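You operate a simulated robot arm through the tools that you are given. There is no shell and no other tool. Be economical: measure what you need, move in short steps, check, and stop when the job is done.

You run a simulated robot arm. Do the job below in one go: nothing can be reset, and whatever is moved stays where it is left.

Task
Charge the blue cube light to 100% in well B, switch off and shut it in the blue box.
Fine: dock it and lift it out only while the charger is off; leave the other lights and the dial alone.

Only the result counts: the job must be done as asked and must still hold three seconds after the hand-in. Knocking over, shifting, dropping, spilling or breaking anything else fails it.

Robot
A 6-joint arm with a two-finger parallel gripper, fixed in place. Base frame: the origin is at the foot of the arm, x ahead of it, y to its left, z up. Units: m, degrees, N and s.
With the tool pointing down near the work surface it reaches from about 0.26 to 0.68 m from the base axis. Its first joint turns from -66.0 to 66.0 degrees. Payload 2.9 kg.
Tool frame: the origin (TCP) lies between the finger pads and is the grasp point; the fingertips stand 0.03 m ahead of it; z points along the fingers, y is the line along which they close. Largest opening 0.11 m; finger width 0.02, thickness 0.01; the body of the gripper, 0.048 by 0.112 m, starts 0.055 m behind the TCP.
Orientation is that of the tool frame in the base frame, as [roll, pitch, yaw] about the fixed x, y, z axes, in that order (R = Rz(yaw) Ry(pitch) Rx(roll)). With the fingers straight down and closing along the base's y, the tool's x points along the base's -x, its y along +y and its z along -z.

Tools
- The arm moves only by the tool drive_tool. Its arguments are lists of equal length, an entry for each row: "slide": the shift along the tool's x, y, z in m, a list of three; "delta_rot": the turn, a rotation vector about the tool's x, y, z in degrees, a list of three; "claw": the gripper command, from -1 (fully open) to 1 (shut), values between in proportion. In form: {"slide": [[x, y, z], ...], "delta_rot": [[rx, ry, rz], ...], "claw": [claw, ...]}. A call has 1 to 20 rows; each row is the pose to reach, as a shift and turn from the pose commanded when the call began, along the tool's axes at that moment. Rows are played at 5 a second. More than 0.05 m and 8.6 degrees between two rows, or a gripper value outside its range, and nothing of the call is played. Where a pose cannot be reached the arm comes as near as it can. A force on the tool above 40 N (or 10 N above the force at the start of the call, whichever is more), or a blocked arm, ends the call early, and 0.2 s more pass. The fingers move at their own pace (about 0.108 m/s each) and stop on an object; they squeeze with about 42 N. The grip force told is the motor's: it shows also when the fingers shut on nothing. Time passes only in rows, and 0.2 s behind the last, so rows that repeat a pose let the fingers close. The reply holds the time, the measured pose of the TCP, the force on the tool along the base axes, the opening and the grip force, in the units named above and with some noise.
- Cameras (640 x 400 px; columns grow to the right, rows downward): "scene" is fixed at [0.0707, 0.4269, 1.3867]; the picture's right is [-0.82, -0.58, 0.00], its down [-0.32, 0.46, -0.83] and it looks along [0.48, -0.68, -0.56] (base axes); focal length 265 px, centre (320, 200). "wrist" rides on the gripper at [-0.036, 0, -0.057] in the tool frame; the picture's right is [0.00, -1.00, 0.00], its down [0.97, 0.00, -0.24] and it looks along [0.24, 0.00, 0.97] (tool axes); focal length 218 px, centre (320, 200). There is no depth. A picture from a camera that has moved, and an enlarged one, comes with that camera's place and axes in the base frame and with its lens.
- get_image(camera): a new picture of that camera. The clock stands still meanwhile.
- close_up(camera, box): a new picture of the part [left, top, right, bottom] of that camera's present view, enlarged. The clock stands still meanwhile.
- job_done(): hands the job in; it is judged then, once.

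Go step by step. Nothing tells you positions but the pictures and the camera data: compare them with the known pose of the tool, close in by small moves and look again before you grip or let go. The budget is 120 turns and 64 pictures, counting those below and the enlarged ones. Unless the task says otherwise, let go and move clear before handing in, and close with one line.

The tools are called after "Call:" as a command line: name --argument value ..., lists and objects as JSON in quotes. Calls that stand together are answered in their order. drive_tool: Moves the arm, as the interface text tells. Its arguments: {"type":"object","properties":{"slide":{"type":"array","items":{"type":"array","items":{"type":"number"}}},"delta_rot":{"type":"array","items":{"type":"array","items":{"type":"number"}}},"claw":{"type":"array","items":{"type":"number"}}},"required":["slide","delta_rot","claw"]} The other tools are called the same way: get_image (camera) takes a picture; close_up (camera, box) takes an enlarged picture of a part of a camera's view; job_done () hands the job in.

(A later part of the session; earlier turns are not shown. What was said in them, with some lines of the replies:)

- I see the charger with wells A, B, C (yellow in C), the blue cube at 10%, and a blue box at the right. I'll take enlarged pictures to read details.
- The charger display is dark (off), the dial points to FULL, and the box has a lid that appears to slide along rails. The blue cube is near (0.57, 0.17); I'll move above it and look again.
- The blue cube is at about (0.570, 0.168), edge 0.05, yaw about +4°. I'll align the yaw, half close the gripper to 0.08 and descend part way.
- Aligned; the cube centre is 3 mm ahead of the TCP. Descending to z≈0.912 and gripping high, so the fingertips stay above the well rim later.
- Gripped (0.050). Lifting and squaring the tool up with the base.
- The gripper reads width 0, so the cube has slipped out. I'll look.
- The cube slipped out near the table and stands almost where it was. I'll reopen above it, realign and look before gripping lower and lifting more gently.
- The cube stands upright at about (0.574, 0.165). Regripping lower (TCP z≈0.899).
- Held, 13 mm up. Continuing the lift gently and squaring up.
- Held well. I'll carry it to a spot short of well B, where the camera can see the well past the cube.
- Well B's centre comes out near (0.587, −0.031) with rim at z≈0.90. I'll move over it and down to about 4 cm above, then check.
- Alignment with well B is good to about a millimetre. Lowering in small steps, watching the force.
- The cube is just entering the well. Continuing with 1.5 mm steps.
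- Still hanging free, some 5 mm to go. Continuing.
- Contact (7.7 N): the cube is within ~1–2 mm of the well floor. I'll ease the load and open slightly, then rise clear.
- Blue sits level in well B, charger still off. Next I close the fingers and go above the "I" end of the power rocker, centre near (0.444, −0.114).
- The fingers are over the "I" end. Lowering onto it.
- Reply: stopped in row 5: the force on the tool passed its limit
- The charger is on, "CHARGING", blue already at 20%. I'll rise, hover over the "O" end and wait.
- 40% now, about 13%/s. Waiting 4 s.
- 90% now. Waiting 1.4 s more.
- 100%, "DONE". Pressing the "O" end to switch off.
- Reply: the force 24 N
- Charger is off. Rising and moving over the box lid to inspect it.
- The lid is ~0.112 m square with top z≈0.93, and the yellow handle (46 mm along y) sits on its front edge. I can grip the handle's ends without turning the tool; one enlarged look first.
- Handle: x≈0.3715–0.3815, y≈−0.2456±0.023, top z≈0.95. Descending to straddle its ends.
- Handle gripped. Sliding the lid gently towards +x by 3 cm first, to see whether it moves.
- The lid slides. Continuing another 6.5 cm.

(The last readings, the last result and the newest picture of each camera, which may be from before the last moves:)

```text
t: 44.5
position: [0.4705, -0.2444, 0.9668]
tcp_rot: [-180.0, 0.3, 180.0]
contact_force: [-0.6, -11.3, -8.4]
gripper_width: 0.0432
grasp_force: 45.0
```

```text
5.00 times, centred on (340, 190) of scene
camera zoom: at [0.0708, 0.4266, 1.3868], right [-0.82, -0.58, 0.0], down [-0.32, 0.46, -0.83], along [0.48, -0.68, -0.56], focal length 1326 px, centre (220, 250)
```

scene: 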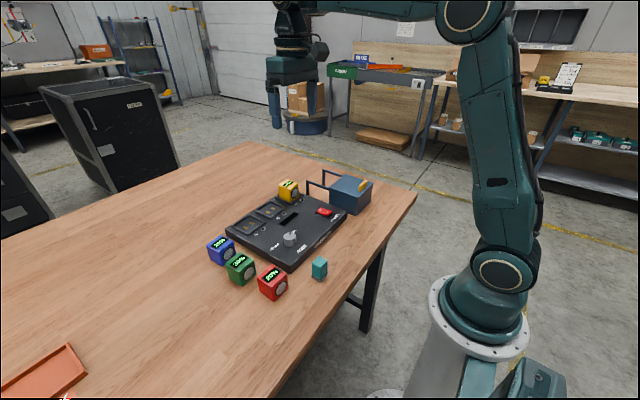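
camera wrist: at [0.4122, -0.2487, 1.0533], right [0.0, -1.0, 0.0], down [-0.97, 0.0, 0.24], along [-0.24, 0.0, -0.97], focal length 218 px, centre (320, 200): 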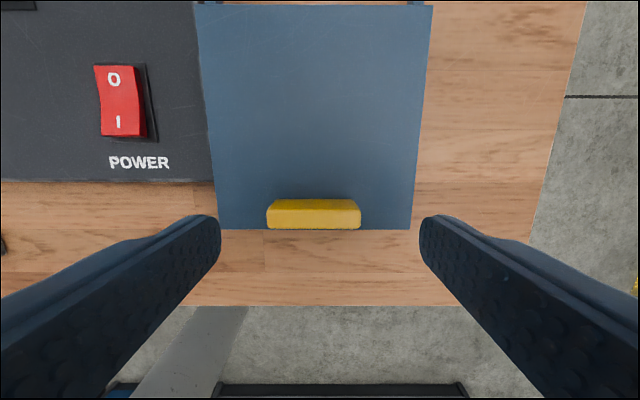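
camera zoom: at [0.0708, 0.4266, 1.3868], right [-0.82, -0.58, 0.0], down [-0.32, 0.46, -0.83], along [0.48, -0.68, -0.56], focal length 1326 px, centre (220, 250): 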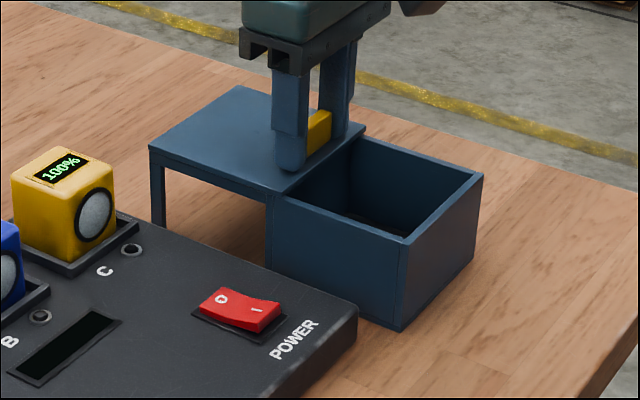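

The lid is open and stopped at the rail ends, leaving a ~9 cm opening. Letting go of the handle and rising.

Call:
drive_tool --slide '[[0, 0, 0], [0, 0, 0], [0, 0, 0], [0, 0, -0.02], [0, 0, -0.05], [0, 0, -0.09], [0, 0, -0.12], [0, 0, -0.12]]' --delta_rot '[[0, 0, 0], [0, 0, 0], [0, 0, 0], [0, 0, 0], [0, 0, 0], [0, 0, 0], [0, 0, 0], [0, 0, 0]]' --claw '[-0.3, -0.3, -0.3, -0.3, -0.3, -0.3, -0.3, -0.4]'

Call:
get_image --camera "wrist"

```text
t: 46.4
position: [0.4703, -0.2442, 1.0894]
tcp_rot: [-179.9, 0.3, -179.8]
contact_force: [0.3, -0.3, -0.5]
gripper_width: 0.0769
grasp_force: 0.0
```

```text
24 pictures are left
camera wrist: at [0.5062, -0.2451, 1.1469], right [0.0, -1.0, 0.0], down [-0.97, 0.0, 0.24], along [-0.24, 0.0, -0.97], focal length 218 px, centre (320, 200)
```

wrist: 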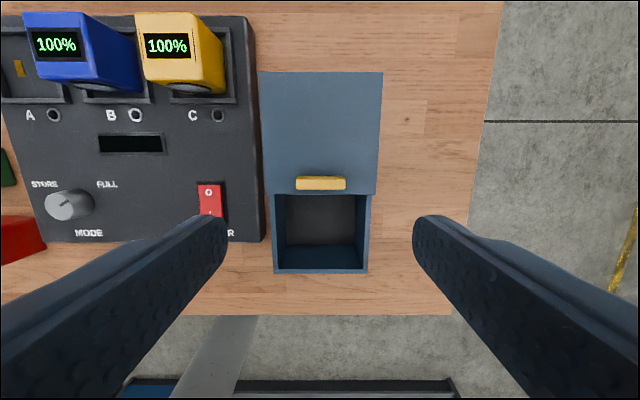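

Opening clear: x≈0.370–0.457, y centre −0.2455. Going back over the blue cube in well B.

Call:
drive_tool --slide '[[-0.02, 0.035, 0], [-0.04, 0.07, 0], [-0.06, 0.107, 0], [-0.08, 0.145, 0], [-0.1, 0.185, 0], [-0.1155, 0.214, 0.02], [-0.1155, 0.214, 0.06], [-0.1155, 0.214, 0.09], [-0.1155, 0.214, 0.09]]' --delta_rot '[[0, 0, 0], [0, 0, 0], [0, 0, 0], [0, 0, 0], [0, 0, 0], [0, 0, 0], [0, 0, 0], [0, 0, 0], [0, 0, 0]]' --claw '[-0.4, -0.4, -0.4, -0.4, -0.4, -0.4, -0.4, -0.4, -0.4]'

Call:
get_image --camera "wrist"

```text
t: 48.4
position: [0.5896, -0.0274, 0.9962]
tcp_rot: [-180.0, 0.2, -179.9]
contact_force: [0.9, -0.7, -0.4]
gripper_width: 0.0772
grasp_force: 0.0
```

```text
23 pictures are left
camera wrist: at [0.6262, -0.0293, 1.0536], right [0.0, -1.0, 0.0], down [-0.97, 0.0, 0.24], along [-0.24, 0.0, -0.97], focal length 218 px, centre (320, 200)
```

wrist: 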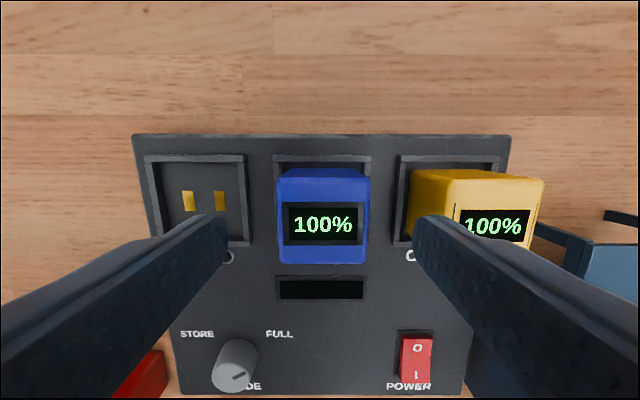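

Centre of blue at (0.5856, −0.0314); small correction, then descend and grip, fingertips just above the rim.

Call:
drive_tool --slide '[[0.003, -0.0025, 0.02], [0.003, -0.0025, 0.045], [0.003, -0.0025, 0.06], [0.003, -0.0025, 0.065], [0.003, -0.0025, 0.065], [0.003, -0.0025, 0.065]]' --delta_rot '[[0, 0, 0], [0, 0, 0], [0, 0, 0], [0, 0, 0], [0, 0, 0], [0, 0, 0]]' --claw '[-0.3, -0.3, -0.3, -0.3, -0.3, -0.3]'

Call:
close_up --camera "scene" --box '[255, 170, 325, 225]'

```text
t: 49.8
position: [0.5855, -0.0329, 0.9321]
tcp_rot: [-180.0, 0.2, -179.9]
contact_force: [0.9, -0.6, -0.1]
gripper_width: 0.0714
grasp_force: 0.0
```

```text
7.27 times, centred on (290, 198) of scene
camera zoom: at [0.0707, 0.4269, 1.3867], right [-0.82, -0.58, 0.0], down [-0.32, 0.46, -0.83], along [0.48, -0.68, -0.56], focal length 1929 px, centre (538, 218)
```

zoom: 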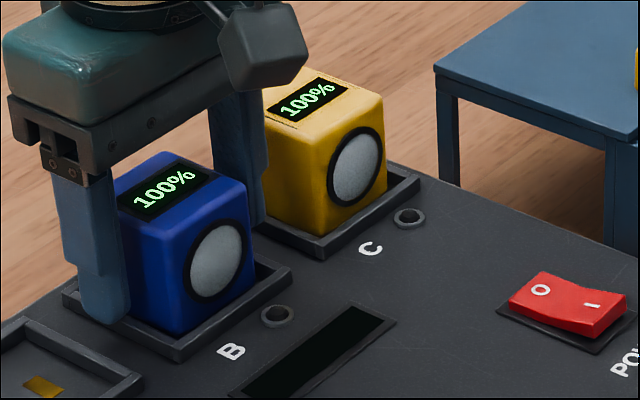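

Call:
drive_tool --slide '[[0, 0.001, 0.001], [0, 0.001, 0.002], [0, 0.001, 0.002], [0, 0.001, 0.002], [0, 0.001, 0.002], [0, 0.001, 0.002], [0, 0.001, -0.001], [0, 0.001, -0.004], [0, 0.001, -0.008], [0, 0.001, -0.012]]' --delta_rot '[[0, 0, 0], [0, 0, 0], [0, 0, 0], [0, 0, 0], [0, 0, 0], [0, 0, 0], [0, 0, 0], [0, 0, 0], [0, 0, 0], [0, 0, 0]]' --claw '[-0.3, -0.3, 1, 1, 1, 1, 1, 1, 1, 1]'

Call:
close_up --camera "scene" --box '[255, 170, 325, 225]'

```text
t: 52.0
position: [0.5843, -0.0312, 0.9457]
tcp_rot: [-180.0, 0.2, -179.8]
contact_force: [0.5, -0.4, -1.3]
gripper_width: 0.0496
grasp_force: 42.0
```

```text
7.27 times, centred on (290, 198) of scene
camera zoom: at [0.0708, 0.4269, 1.3867], right [-0.82, -0.58, 0.0], down [-0.32, 0.46, -0.83], along [0.48, -0.68, -0.56], focal length 1929 px, centre (538, 218)
```

zoom: 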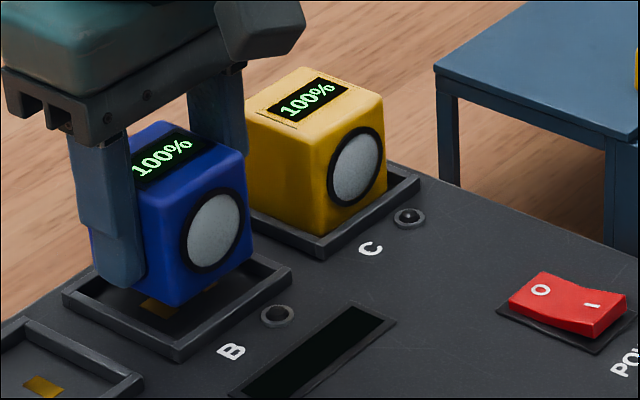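

Cube lifting out with charger off. Continuing gently up.

Call:
drive_tool --slide '[[0, 0, -0.004], [0, 0, -0.01], [0, 0, -0.018], [0, 0, -0.026], [0, 0, -0.034], [0, 0, -0.042], [0, 0, -0.05], [0, 0, -0.058], [0, 0, -0.066], [0, 0, -0.074], [0, 0, -0.081], [0, 0, -0.087], [0, 0, -0.09], [0, 0, -0.09]]' --delta_rot '[[0, 0, 0], [0, 0, 0], [0, 0, 0], [0, 0, 0], [0, 0, 0], [0, 0, 0], [0, 0, 0], [0, 0, 0], [0, 0, 0], [0, 0, 0], [0, 0, 0], [0, 0, 0], [0, 0, 0], [0, 0, 0]]' --claw '[1, 1, 1, 1, 1, 1, 1, 1, 1, 1, 1, 1, 1, 1]'

```text
t: 55.0
position: [0.5845, -0.0313, 1.0348]
tcp_rot: [180.0, 0.1, -179.9]
contact_force: [0.7, 0.3, -2.5]
gripper_width: 0.0496
grasp_force: 42.0
```

Still held. Carrying it over the box opening at about (0.412, −0.2455).

Call:
drive_tool --slide '[[0.003, -0.004, 0], [0.009, -0.011, 0], [0.018, -0.022, 0], [0.028, -0.035, 0], [0.039, -0.049, 0], [0.05, -0.063, 0], [0.062, -0.077, 0], [0.074, -0.092, 0], [0.086, -0.107, 0], [0.098, -0.122, 0], [0.11, -0.137, 0], [0.122, -0.152, 0], [0.134, -0.167, 0], [0.145, -0.18, 0], [0.155, -0.193, 0], [0.164, -0.204, 0], [0.17, -0.211, 0], [0.1725, -0.2142, 0], [0.1725, -0.2142, 0]]' --delta_rot '[[0, 0, 0], [0, 0, 0], [0, 0, 0], [0, 0, 0], [0, 0, 0], [0, 0, 0], [0, 0, 0], [0, 0, 0], [0, 0, 0], [0, 0, 0], [0, 0, 0], [0, 0, 0], [0, 0, 0], [0, 0, 0], [0, 0, 0], [0, 0, 0], [0, 0, 0], [0, 0, 0], [0, 0, 0]]' --claw '[1, 1, 1, 1, 1, 1, 1, 1, 1, 1, 1, 1, 1, 1, 1, 1, 1, 1, 1]'

Call:
close_up --camera "scene" --box '[290, 130, 390, 230]'

Call:
get_image --camera "wrist"

```text
t: 59.0
position: [0.4113, -0.2459, 1.0341]
tcp_rot: [179.9, 0.3, -179.8]
contact_force: [-0.3, -0.1, -2.9]
gripper_width: 0.0498
grasp_force: 41.9
```

```text
4.00 times, centred on (340, 180) of scene
camera zoom: at [0.0707, 0.4269, 1.3867], right [-0.82, -0.58, 0.0], down [-0.32, 0.46, -0.83], along [0.48, -0.68, -0.56], focal length 1061 px, centre (240, 280)
```

zoom: 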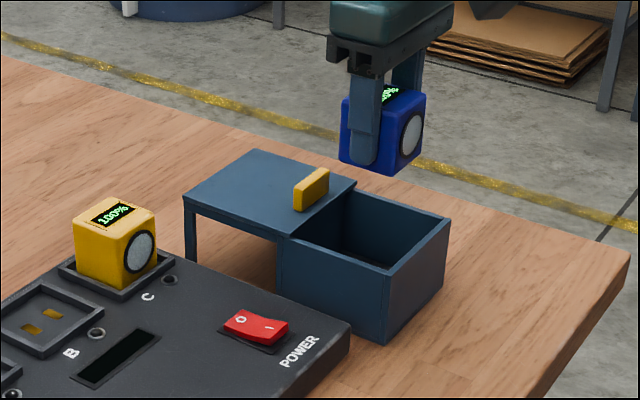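

```text
19 pictures are left
camera wrist: at [0.4476, -0.2465, 1.0913], right [0.0, -1.0, 0.0], down [-0.97, 0.0, 0.24], along [-0.24, 0.0, -0.97], focal length 218 px, centre (320, 200)
```

wrist: 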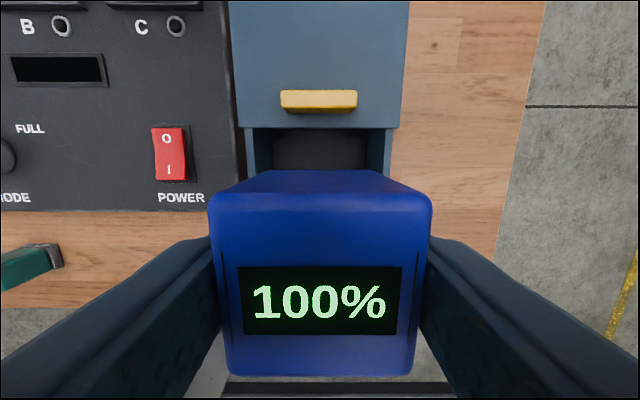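

Well centred over the opening. Lowering into the box.

Call:
drive_tool --slide '[[0, 0, 0.008], [0, 0, 0.02], [0, 0, 0.034], [0, 0, 0.048], [0, 0, 0.062], [0, 0, 0.075], [0, 0, 0.087], [0, 0, 0.097], [0, 0, 0.104], [0, 0, 0.108], [0, 0, 0.108]]' --delta_rot '[[0, 0, 0], [0, 0, 0], [0, 0, 0], [0, 0, 0], [0, 0, 0], [0, 0, 0], [0, 0, 0], [0, 0, 0], [0, 0, 0], [0, 0, 0], [0, 0, 0]]' --claw '[1, 1, 1, 1, 1, 1, 1, 1, 1, 1, 1]'

Call:
close_up --camera "scene" --box '[290, 150, 390, 230]'

```text
t: 61.4
position: [0.4117, -0.2458, 0.9246]
tcp_rot: [-180.0, 0.2, -179.9]
contact_force: [-0.6, -0.2, -2.2]
gripper_width: 0.0498
grasp_force: 42.2
```

```text
5.00 times, centred on (340, 190) of scene
camera zoom: at [0.0707, 0.4269, 1.3867], right [-0.82, -0.58, 0.0], down [-0.32, 0.46, -0.83], along [0.48, -0.68, -0.56], focal length 1326 px, centre (220, 250)
```

zoom: 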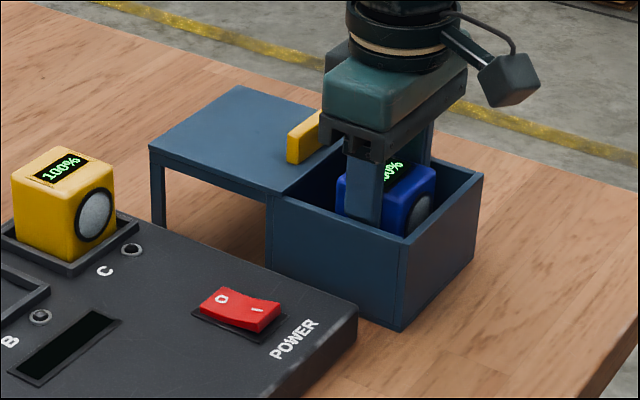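

Inside the box; floor about 2 cm below. Lowering in small steps.

Call:
drive_tool --slide '[[0, 0, 0.004], [0, 0, 0.008], [0, 0, 0.012], [0, 0, 0.014], [0, 0, 0.016], [0, 0, 0.016]]' --delta_rot '[[0, 0, 0], [0, 0, 0], [0, 0, 0], [0, 0, 0], [0, 0, 0], [0, 0, 0]]' --claw '[1, 1, 1, 1, 1, 1]'

```text
t: 62.8
position: [0.412, -0.2458, 0.9095]
tcp_rot: [179.9, 0.2, -179.9]
contact_force: [-0.1, -0.4, -1.8]
gripper_width: 0.0496
grasp_force: 41.4
```

Call:
drive_tool --slide '[[0, 0, 0.0015], [0, 0, 0.003], [0, 0, 0.0045], [0, 0, 0.0045]]' --delta_rot '[[0, 0, 0], [0, 0, 0], [0, 0, 0], [0, 0, 0]]' --claw '[1, 1, 1, 1]'

Call:
close_up --camera "scene" --box '[290, 150, 390, 230]'

```text
t: 63.8
position: [0.4137, -0.2444, 0.9052]
tcp_rot: [-180.0, 0.1, -179.9]
contact_force: [-0.1, 0.2, -2.2]
gripper_width: 0.0499
grasp_force: 41.7
```

```text
5.00 times, centred on (340, 190) of scene
camera zoom: at [0.0707, 0.4269, 1.3867], right [-0.82, -0.58, 0.0], down [-0.32, 0.46, -0.83], along [0.48, -0.68, -0.56], focal length 1326 px, centre (220, 250)
```

zoom: 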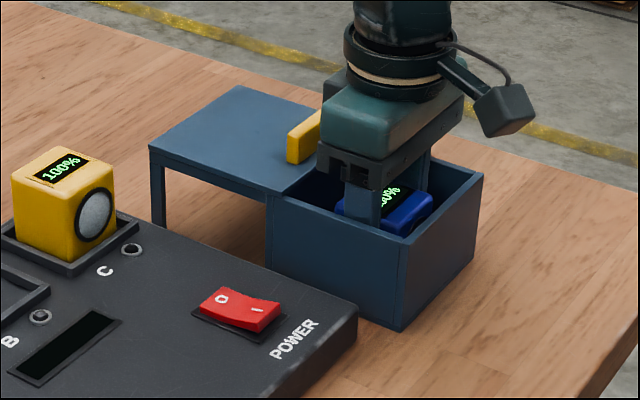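

Call:
drive_tool --slide '[[0, 0, 0.0015], [0, 0, 0.003], [0, 0, 0.0045], [0, 0, 0.0045]]' --delta_rot '[[0, 0, 0], [0, 0, 0], [0, 0, 0], [0, 0, 0]]' --claw '[1, 1, 1, 1]'

```text
t: 64.8
position: [0.4139, -0.2465, 0.9015]
tcp_rot: [-179.8, 0.5, -179.8]
contact_force: [-0.5, 1.6, 32.8]
gripper_width: 0.0496
grasp_force: 42.1
```

Contact with the floor. Easing off and releasing with a small opening, then rising.

Call:
drive_tool --slide '[[0, 0, -0.001], [0, 0, -0.0025], [0, 0, -0.0025], [0, 0, -0.0025], [0, 0, -0.0025], [0, 0, -0.01], [0, 0, -0.03], [0, 0, -0.06], [0, 0, -0.1], [0, 0, -0.14], [0, 0, -0.16], [0, 0, -0.16]]' --delta_rot '[[0, 0, 0], [0, 0, 0], [0, 0, 0], [0, 0, 0], [0, 0, 0], [0, 0, 0], [0, 0, 0], [0, 0, 0], [0, 0, 0], [0, 0, 0], [0, 0, 0], [0, 0, 0]]' --claw '[1, 1, -0.2, -0.2, -0.2, -0.2, -0.2, -0.2, -0.2, -0.2, -0.3, -0.5]'

Call:
get_image --camera "wrist"

Call:
close_up --camera "scene" --box '[290, 150, 390, 230]'

```text
t: 67.3
position: [0.4097, -0.2462, 1.0631]
tcp_rot: [-180.0, 0.2, -180.0]
contact_force: [0.7, -0.7, 0.8]
gripper_width: 0.0824
grasp_force: 0.1
```

```text
16 pictures are left
camera wrist: at [0.4455, -0.2474, 1.1211], right [0.0, -1.0, 0.0], down [-0.97, 0.0, 0.24], along [-0.24, 0.0, -0.97], focal length 218 px, centre (320, 200)
```

wrist: 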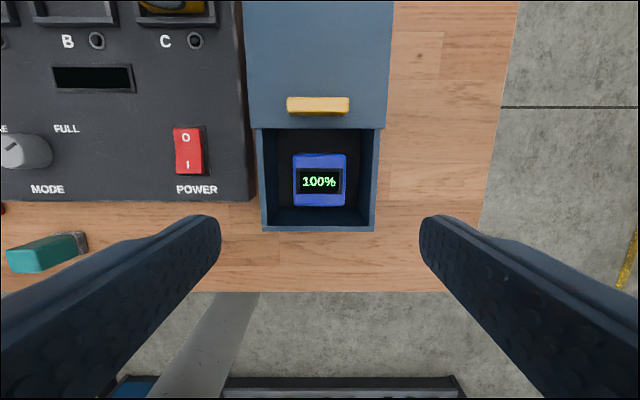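

```text
5.00 times, centred on (340, 190) of scene
camera zoom: at [0.0707, 0.427, 1.3867], right [-0.82, -0.58, 0.0], down [-0.32, 0.46, -0.83], along [0.48, -0.68, -0.56], focal length 1326 px, centre (220, 250)
```

zoom: 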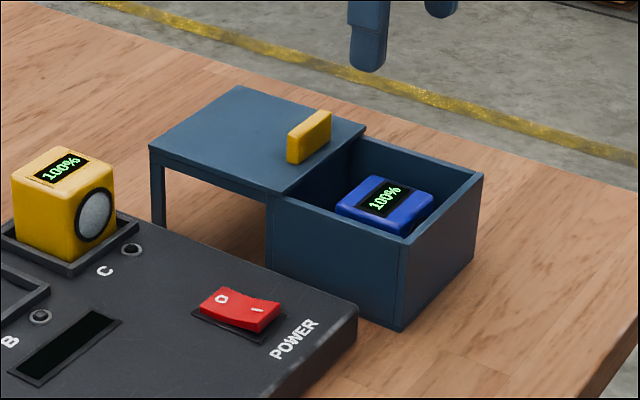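

The cube is upright in the box below rim level. Now re-gripping the handle at about x=0.470.

Call:
drive_tool --slide '[[-0.03, 0, 0], [-0.061, 0, 0.01], [-0.061, 0, 0.05], [-0.061, 0, 0.08], [-0.061, 0, 0.092], [-0.061, 0, 0.097], [-0.061, 0, 0.097]]' --delta_rot '[[0, 0, 0], [0, 0, 0], [0, 0, 0], [0, 0, 0], [0, 0, 0], [0, 0, 0], [0, 0, 0]]' --claw '[-0.5, -0.5, -0.5, -0.5, -0.5, -0.5, -0.5]'

Call:
close_up --camera "scene" --box '[290, 150, 390, 230]'

```text
t: 69.0
position: [0.4733, -0.245, 0.9666]
tcp_rot: [-179.8, 0.6, -179.8]
contact_force: [-0.3, 2.0, 25.0]
gripper_width: 0.0829
grasp_force: 0.2
```

```text
5.00 times, centred on (340, 190) of scene
camera zoom: at [0.0704, 0.4271, 1.3867], right [-0.82, -0.58, 0.0], down [-0.32, 0.46, -0.83], along [0.48, -0.68, -0.56], focal length 1326 px, centre (220, 250)
```

zoom: 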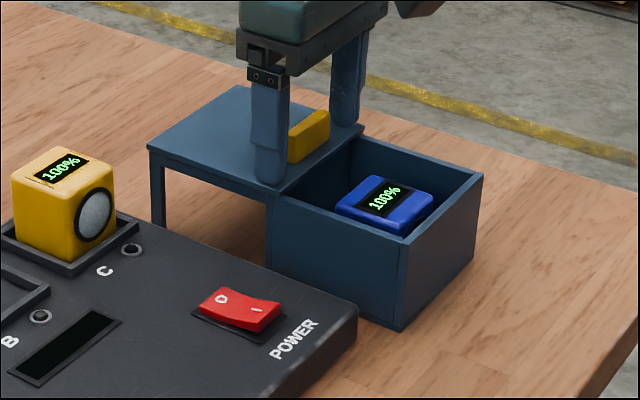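

The fingertips are pressing on the lid (25 N); backing up about 4 mm before gripping.

Call:
drive_tool --slide '[[0.001, 0, -0.003], [0.001, 0, -0.004], [0.001, 0, -0.004], [0.001, 0, -0.004], [0.001, 0, -0.004], [0.001, 0, -0.004]]' --delta_rot '[[0, 0, 0], [0, 0, 0], [0, 0, 0], [0, 0, 0], [0, 0, 0], [0, 0, 0]]' --claw '[-0.5, -0.5, 1, 1, 1, 1]'

```text
t: 70.3
position: [0.4704, -0.2452, 0.9659]
tcp_rot: [179.9, 0.1, -180.0]
contact_force: [-0.4, -6.3, -23.9]
gripper_width: 0.0434
grasp_force: 44.6
```

Gripped, but pulling up slightly; lowering 2 mm to relax, then sliding the lid shut by 3 cm first.

Call:
drive_tool --slide '[[0, 0, 0.001], [0, 0, 0.002], [0.003, 0, 0.002], [0.009, 0, 0.002], [0.016, 0, 0.002], [0.023, 0, 0.002], [0.03, 0, 0.002]]' --delta_rot '[[0, 0, 0], [0, 0, 0], [0, 0, 0], [0, 0, 0], [0, 0, 0], [0, 0, 0], [0, 0, 0]]' --claw '[1, 1, 1, 1, 1, 1, 1]'

```text
t: 72.0
position: [0.441, -0.2451, 0.9662]
tcp_rot: [180.0, 0.1, -179.8]
contact_force: [1.0, 3.6, -22.9]
gripper_width: 0.0432
grasp_force: 45.0
```

Call:
drive_tool --slide '[[0.004, 0, 0.001], [0.011, 0, 0.002], [0.018, 0, 0.002], [0.025, 0, 0.002], [0.032, 0, 0.002], [0.039, 0, 0.002], [0.046, 0, 0.002], [0.052, 0, 0.002], [0.057, 0, 0.002], [0.061, 0, 0.002], [0.063, 0, 0.002], [0.063, 0, 0.002]]' --delta_rot '[[0, 0, 0], [0, 0, 0], [0, 0, 0], [0, 0, 0], [0, 0, 0], [0, 0, 0], [0, 0, 0], [0, 0, 0], [0, 0, 0], [0, 0, 0], [0, 0, 0], [0, 0, 0]]' --claw '[1, 1, 1, 1, 1, 1, 1, 1, 1, 1, 1, 1]'

Call:
close_up --camera "scene" --box '[290, 150, 390, 230]'

```text
t: 73.7
position: [0.3949, -0.245, 0.9647]
tcp_rot: [-179.8, 0.5, -179.8]
contact_force: [-0.3, 2.5, 4.3]
gripper_width: 0.0433
grasp_force: 45.2
stopped in row 8: the force on the tool passed its limit (the readings are from after the stop); the commanded pose is now the measured one
```

```text
5.00 times, centred on (340, 190) of scene
camera zoom: at [0.0707, 0.427, 1.3867], right [-0.82, -0.58, 0.0], down [-0.32, 0.46, -0.83], along [0.48, -0.68, -0.56], focal length 1326 px, centre (220, 250)
```

zoom: 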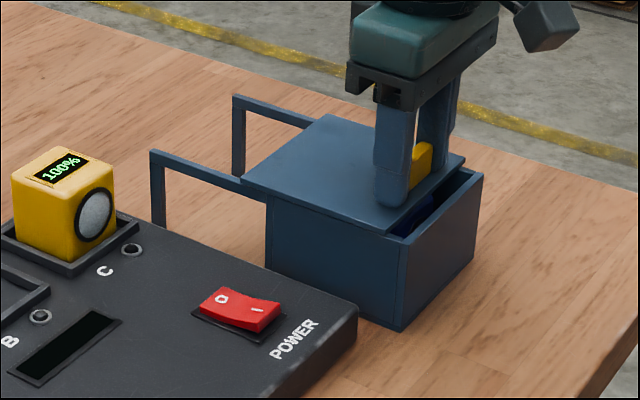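

The call stopped on a force spike (vertical load swing), 1.8 cm short. The load is small now, so continuing the slide level.

Call:
drive_tool --slide '[[0.003, 0, -0.0005], [0.006, 0, -0.0005], [0.009, 0, -0.0005], [0.012, 0, -0.0005], [0.015, 0, -0.0005], [0.0175, 0, -0.0005], [0.0185, 0, -0.0005]]' --delta_rot '[[0, 0, 0], [0, 0, 0], [0, 0, 0], [0, 0, 0], [0, 0, 0], [0, 0, 0], [0, 0, 0]]' --claw '[1, 1, 1, 1, 1, 1, 1]'

Call:
close_up --camera "scene" --box '[290, 150, 390, 230]'

```text
t: 75.3
position: [0.3772, -0.2452, 0.9648]
tcp_rot: [-179.6, 0.8, -179.9]
contact_force: [6.1, 8.0, 5.7]
gripper_width: 0.0432
grasp_force: 44.8
```

```text
5.00 times, centred on (340, 190) of scene
camera zoom: at [0.0708, 0.4272, 1.3866], right [-0.82, -0.58, 0.0], down [-0.32, 0.46, -0.83], along [0.48, -0.68, -0.56], focal length 1326 px, centre (220, 250)
```

zoom: 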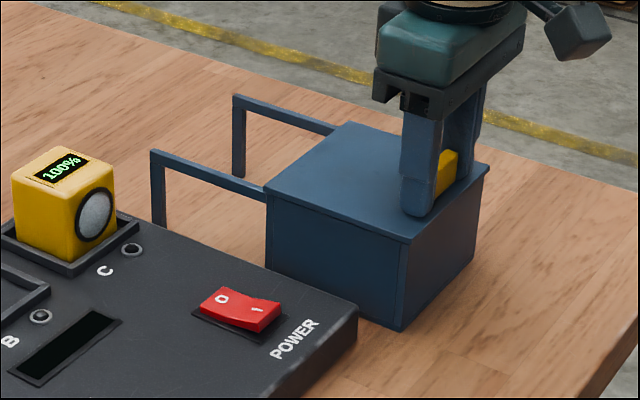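

The lid is shut against its stop. Releasing the handle and rising clear.

Call:
drive_tool --slide '[[0, 0, 0], [0, 0, 0], [0, 0, 0], [0, 0, -0.015], [0, 0, -0.045], [0, 0, -0.09], [0, 0, -0.13], [0, 0, -0.15], [0, 0, -0.15]]' --delta_rot '[[0, 0, 0], [0, 0, 0], [0, 0, 0], [0, 0, 0], [0, 0, 0], [0, 0, 0], [0, 0, 0], [0, 0, 0], [0, 0, 0]]' --claw '[-0.4, -0.4, -0.4, -0.4, -0.4, -0.4, -0.4, -0.4, -0.4]'

Call:
get_image --camera "wrist"

Call:
close_up --camera "scene" --box '[200, 150, 400, 300]'

Call:
close_up --camera "scene" --box '[290, 150, 390, 230]'

```text
t: 77.3
position: [0.3751, -0.2433, 1.1166]
tcp_rot: [-179.8, 0.6, -179.8]
contact_force: [-0.1, 0.9, 0.5]
gripper_width: 0.077
grasp_force: 0.1
```

```text
11 pictures are left
camera wrist: at [0.4104, -0.2442, 1.1749], right [0.0, -1.0, 0.0], down [-0.97, 0.0, 0.23], along [-0.23, 0.0, -0.97], focal length 218 px, centre (320, 200)
```

wrist: 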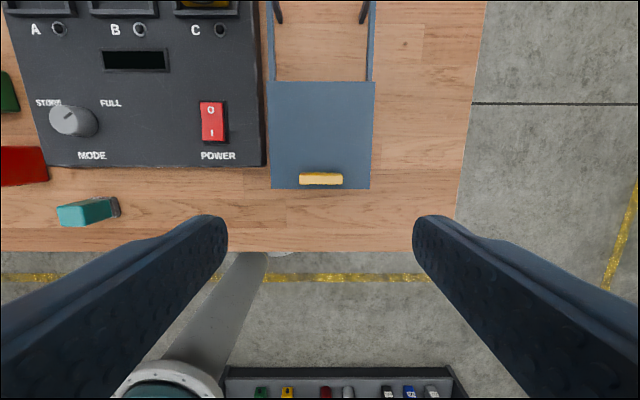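

```text
2.67 times, centred on (300, 225) of scene
camera zoom: at [0.0707, 0.427, 1.3867], right [-0.82, -0.58, 0.0], down [-0.32, 0.46, -0.83], along [0.48, -0.68, -0.56], focal length 707 px, centre (373, 133)
```

zoom: 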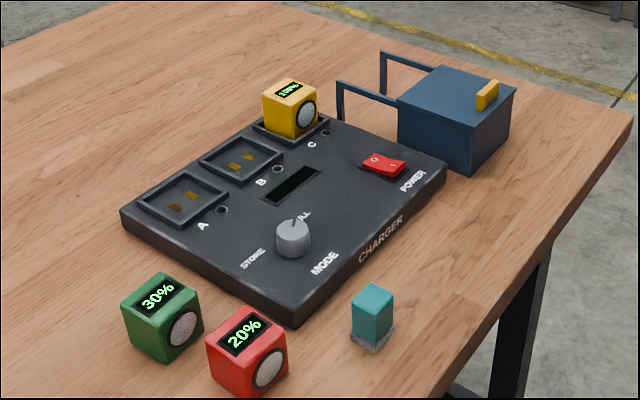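

```text
5.00 times, centred on (340, 190) of scene
camera zoom: at [0.0707, 0.427, 1.3867], right [-0.82, -0.58, 0.0], down [-0.32, 0.46, -0.83], along [0.48, -0.68, -0.56], focal length 1326 px, centre (220, 250)
```

zoom: 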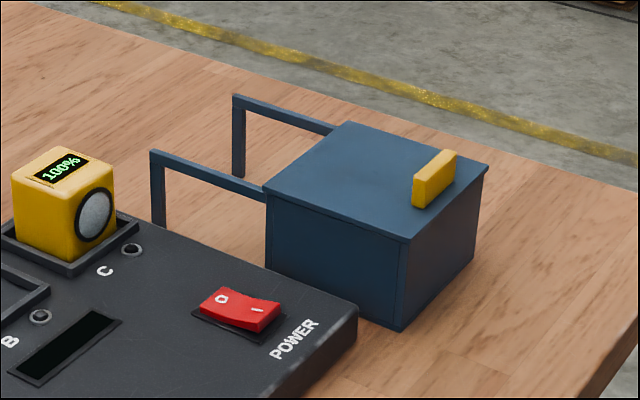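

The lid is shut in its original place, the charger is off, and the dial and other lights are as they were. Handing in.

Call:
job_done

```text
The job is handed in.
```

The blue light was charged to 100% in well B, lifted out with the charger off, and is shut in the blue box; it slipped from the gripper once at the first pick-up but stayed upright, about 5 mm from where it started.
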